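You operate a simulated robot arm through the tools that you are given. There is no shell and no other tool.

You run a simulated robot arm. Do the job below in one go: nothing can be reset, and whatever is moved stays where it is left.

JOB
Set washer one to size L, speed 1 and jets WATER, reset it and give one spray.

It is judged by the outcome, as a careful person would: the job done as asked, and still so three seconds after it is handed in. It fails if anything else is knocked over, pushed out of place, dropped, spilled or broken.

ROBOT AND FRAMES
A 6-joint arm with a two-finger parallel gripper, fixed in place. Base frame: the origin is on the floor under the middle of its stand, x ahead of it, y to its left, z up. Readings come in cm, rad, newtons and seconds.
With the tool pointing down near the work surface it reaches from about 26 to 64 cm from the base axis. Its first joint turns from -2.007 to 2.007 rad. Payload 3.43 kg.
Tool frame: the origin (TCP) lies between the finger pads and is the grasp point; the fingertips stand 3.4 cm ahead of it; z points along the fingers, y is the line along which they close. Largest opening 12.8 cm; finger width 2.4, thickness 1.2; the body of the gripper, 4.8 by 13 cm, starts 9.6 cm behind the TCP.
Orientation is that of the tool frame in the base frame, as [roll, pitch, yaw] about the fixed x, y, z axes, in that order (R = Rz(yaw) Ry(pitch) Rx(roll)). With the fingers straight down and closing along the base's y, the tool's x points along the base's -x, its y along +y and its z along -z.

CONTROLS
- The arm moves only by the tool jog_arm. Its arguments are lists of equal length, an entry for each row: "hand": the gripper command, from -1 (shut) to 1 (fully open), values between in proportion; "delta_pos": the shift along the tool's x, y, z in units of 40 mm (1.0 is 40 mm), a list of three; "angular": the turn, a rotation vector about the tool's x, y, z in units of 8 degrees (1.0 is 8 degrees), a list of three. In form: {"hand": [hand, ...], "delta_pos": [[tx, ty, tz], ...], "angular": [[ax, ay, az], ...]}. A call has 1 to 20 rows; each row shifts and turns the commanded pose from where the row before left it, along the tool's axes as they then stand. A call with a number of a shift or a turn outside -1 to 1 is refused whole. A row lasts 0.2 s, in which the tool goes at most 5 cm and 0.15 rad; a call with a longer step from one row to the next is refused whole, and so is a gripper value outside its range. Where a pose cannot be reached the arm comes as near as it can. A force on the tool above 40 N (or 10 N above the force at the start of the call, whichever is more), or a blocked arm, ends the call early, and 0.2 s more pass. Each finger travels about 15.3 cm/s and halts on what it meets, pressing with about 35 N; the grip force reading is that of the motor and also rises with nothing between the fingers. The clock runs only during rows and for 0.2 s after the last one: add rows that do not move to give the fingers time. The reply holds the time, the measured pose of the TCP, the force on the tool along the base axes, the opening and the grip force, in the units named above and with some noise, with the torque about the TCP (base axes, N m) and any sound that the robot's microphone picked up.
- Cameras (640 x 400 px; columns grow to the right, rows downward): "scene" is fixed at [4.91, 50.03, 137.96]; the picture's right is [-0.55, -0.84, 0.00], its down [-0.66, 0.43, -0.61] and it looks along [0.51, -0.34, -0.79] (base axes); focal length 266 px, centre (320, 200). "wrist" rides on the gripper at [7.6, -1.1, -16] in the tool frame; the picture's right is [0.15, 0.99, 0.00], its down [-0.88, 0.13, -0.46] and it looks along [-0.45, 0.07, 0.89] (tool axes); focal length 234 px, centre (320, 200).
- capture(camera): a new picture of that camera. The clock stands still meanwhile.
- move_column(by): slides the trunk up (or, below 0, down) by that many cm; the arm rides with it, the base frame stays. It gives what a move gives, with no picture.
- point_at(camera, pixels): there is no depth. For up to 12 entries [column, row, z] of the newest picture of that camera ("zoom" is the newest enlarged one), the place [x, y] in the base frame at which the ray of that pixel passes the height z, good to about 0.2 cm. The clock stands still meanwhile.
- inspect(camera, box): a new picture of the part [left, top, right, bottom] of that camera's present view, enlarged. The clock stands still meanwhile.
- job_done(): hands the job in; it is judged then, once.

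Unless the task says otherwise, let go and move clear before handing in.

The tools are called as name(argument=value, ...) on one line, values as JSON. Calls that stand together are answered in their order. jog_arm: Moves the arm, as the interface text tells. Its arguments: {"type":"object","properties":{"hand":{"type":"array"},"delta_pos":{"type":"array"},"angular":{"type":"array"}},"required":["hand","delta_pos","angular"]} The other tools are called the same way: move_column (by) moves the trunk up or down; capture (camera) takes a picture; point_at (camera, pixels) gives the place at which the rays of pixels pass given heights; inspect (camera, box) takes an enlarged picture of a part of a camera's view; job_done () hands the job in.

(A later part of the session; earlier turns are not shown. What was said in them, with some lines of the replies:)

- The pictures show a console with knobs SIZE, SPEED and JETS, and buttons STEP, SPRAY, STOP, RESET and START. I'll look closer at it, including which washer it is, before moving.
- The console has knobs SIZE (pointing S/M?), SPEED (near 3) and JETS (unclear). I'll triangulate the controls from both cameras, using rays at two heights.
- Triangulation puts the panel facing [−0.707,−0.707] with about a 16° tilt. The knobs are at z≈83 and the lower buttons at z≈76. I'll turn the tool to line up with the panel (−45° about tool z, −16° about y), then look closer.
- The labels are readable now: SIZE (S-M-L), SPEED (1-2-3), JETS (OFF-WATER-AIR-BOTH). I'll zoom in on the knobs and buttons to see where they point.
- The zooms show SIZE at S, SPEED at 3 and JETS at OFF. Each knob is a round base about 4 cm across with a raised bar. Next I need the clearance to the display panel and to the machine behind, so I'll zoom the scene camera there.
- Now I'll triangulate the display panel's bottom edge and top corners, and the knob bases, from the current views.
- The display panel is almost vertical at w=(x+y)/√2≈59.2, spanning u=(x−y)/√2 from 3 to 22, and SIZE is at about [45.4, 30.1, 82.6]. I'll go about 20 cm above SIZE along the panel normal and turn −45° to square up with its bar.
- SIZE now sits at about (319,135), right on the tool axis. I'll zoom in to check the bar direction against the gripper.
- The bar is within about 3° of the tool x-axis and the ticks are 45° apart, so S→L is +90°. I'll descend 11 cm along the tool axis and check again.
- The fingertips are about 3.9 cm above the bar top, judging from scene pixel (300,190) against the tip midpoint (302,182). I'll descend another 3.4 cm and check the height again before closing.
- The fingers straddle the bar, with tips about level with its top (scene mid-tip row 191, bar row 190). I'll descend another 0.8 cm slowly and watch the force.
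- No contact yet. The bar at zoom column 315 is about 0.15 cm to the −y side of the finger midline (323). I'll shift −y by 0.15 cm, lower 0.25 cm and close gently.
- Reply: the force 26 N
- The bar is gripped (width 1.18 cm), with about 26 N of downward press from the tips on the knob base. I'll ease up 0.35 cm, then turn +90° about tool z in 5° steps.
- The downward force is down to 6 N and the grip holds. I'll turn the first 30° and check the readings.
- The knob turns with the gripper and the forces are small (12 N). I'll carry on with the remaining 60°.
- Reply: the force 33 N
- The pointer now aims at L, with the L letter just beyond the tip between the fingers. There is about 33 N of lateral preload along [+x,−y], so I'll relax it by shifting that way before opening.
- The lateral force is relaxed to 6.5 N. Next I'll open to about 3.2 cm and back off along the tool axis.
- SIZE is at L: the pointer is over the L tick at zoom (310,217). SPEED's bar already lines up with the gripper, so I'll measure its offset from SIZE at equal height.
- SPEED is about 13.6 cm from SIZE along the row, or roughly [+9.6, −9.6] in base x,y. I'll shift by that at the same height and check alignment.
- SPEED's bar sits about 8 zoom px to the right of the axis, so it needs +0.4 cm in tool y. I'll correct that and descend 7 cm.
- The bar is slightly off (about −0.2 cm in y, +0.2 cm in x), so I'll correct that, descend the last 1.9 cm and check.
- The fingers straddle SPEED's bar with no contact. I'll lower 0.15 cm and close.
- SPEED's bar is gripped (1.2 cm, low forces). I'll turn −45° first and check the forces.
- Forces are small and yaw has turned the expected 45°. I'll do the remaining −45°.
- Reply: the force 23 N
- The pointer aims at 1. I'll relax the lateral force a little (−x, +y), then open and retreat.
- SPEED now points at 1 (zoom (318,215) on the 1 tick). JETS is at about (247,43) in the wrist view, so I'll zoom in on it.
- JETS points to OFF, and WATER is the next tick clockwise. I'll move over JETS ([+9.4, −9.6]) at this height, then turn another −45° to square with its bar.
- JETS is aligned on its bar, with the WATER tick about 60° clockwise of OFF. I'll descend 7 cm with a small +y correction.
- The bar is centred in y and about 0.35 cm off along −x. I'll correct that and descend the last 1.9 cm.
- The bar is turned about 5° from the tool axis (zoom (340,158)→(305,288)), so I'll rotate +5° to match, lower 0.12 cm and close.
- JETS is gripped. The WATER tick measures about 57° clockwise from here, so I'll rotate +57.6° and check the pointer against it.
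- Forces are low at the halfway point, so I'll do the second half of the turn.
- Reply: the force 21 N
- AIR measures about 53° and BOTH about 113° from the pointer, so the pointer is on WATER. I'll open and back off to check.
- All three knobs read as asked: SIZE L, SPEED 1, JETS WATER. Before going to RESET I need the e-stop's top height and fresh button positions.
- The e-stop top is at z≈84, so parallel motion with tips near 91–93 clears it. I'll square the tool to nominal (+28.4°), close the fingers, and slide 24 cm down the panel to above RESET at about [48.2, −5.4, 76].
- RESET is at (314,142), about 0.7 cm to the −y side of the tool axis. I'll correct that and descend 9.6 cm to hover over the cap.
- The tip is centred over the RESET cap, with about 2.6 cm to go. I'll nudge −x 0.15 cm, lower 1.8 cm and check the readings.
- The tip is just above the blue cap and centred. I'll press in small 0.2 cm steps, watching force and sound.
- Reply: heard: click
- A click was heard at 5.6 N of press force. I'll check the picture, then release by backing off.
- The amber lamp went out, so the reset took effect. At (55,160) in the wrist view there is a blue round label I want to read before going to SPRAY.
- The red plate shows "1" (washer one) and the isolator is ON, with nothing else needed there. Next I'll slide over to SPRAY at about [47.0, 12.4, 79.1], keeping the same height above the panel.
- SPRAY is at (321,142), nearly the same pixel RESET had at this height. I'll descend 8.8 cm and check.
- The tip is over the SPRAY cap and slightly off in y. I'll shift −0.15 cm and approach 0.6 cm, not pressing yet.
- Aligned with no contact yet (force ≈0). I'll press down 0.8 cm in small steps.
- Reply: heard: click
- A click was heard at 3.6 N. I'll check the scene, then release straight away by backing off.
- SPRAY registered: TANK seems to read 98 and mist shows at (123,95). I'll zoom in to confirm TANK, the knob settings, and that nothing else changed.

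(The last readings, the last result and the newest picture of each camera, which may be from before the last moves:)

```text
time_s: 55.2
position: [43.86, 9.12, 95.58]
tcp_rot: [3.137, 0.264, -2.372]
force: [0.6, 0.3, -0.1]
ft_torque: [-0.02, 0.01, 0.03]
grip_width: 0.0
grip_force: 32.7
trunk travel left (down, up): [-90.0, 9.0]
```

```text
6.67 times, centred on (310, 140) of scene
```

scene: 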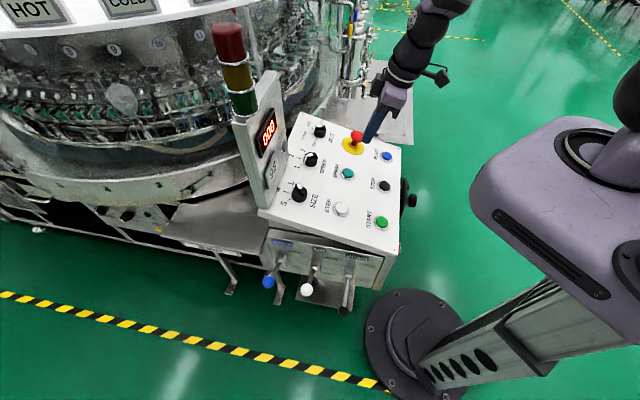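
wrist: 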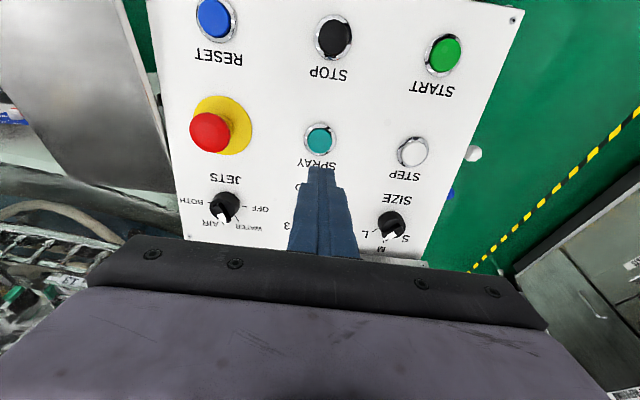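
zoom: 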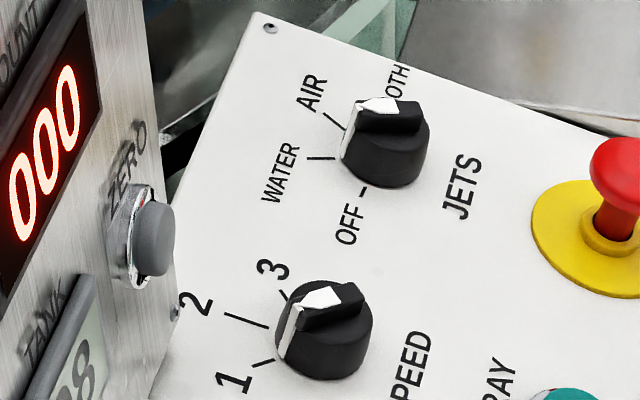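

Each bar lies parallel to its tick: L, 1 and WATER. TANK went 99→98, which is exactly one spray. I'll move the arm further clear and take a last look.

jog_arm(hand=[-1, -1, -1, -1, -1, -1, -1, -1], delta_pos=[[0, 0, -0.8], [0, 0, -0.8], [0, 0, -0.8], [0, 0, 0], [0, 0, 0], [0, 0, 0], [0, 0, 0], [0, 0, 0]], angular=[[0, 0, 0], [0, 0, 0], [0, 0, 0], [0, 0, 0], [0, 0, 0], [0, 0, 0], [0, 0, 0], [0, 0, 0]])

capture(camera="scene")

inspect(camera="scene", box=[230, 80, 410, 240])

capture(camera="wrist")

```text
time_s: 57.0
position: [42.01, 7.38, 105.01]
tcp_rot: [3.139, 0.264, -2.373]
force: [0.0, 0.5, 0.2]
ft_torque: [0.0, 0.01, -0.02]
grip_width: 0.0
grip_force: 32.8
trunk travel left (down, up): [-90.0, 9.0]
```

```text
taken
```

scene: 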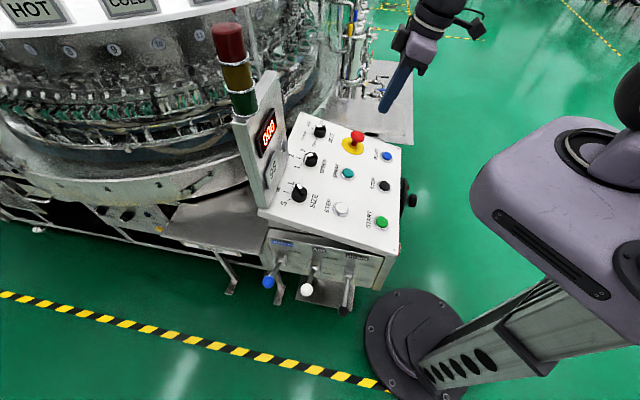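

```text
2.50 times, centred on (320, 160) of scene
```

zoom: 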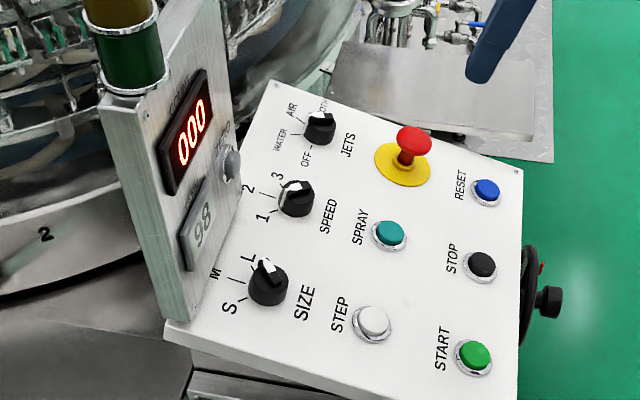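

```text
taken
```

wrist: 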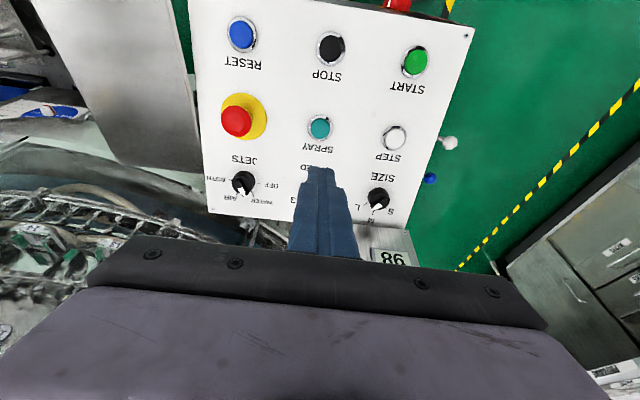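

The last pictures show SIZE at L, SPEED at 1 and JETS at WATER. The amber lamp is off after the reset, TANK holds steady at 98 after one spray, and the arm is clear with nothing disturbed. I'm handing the job in.

job_done()

```text
The job is handed in.
```

Washer one is set as asked, and I've handed the job in. The last pictures before that showed:

- **Knobs:** SIZE is at L, SPEED is at 1 and JETS is at WATER.
- **Reset:** I pressed RESET once and heard a click, and the amber lamp went out.
- **Spray:** I pressed SPRAY once and heard a click. The TANK reading went from 99 to 98 and was still 98 when I last looked, about three seconds later.

I touched only those three knobs and two buttons, and nothing else looks moved. The arm is clear of the panel.
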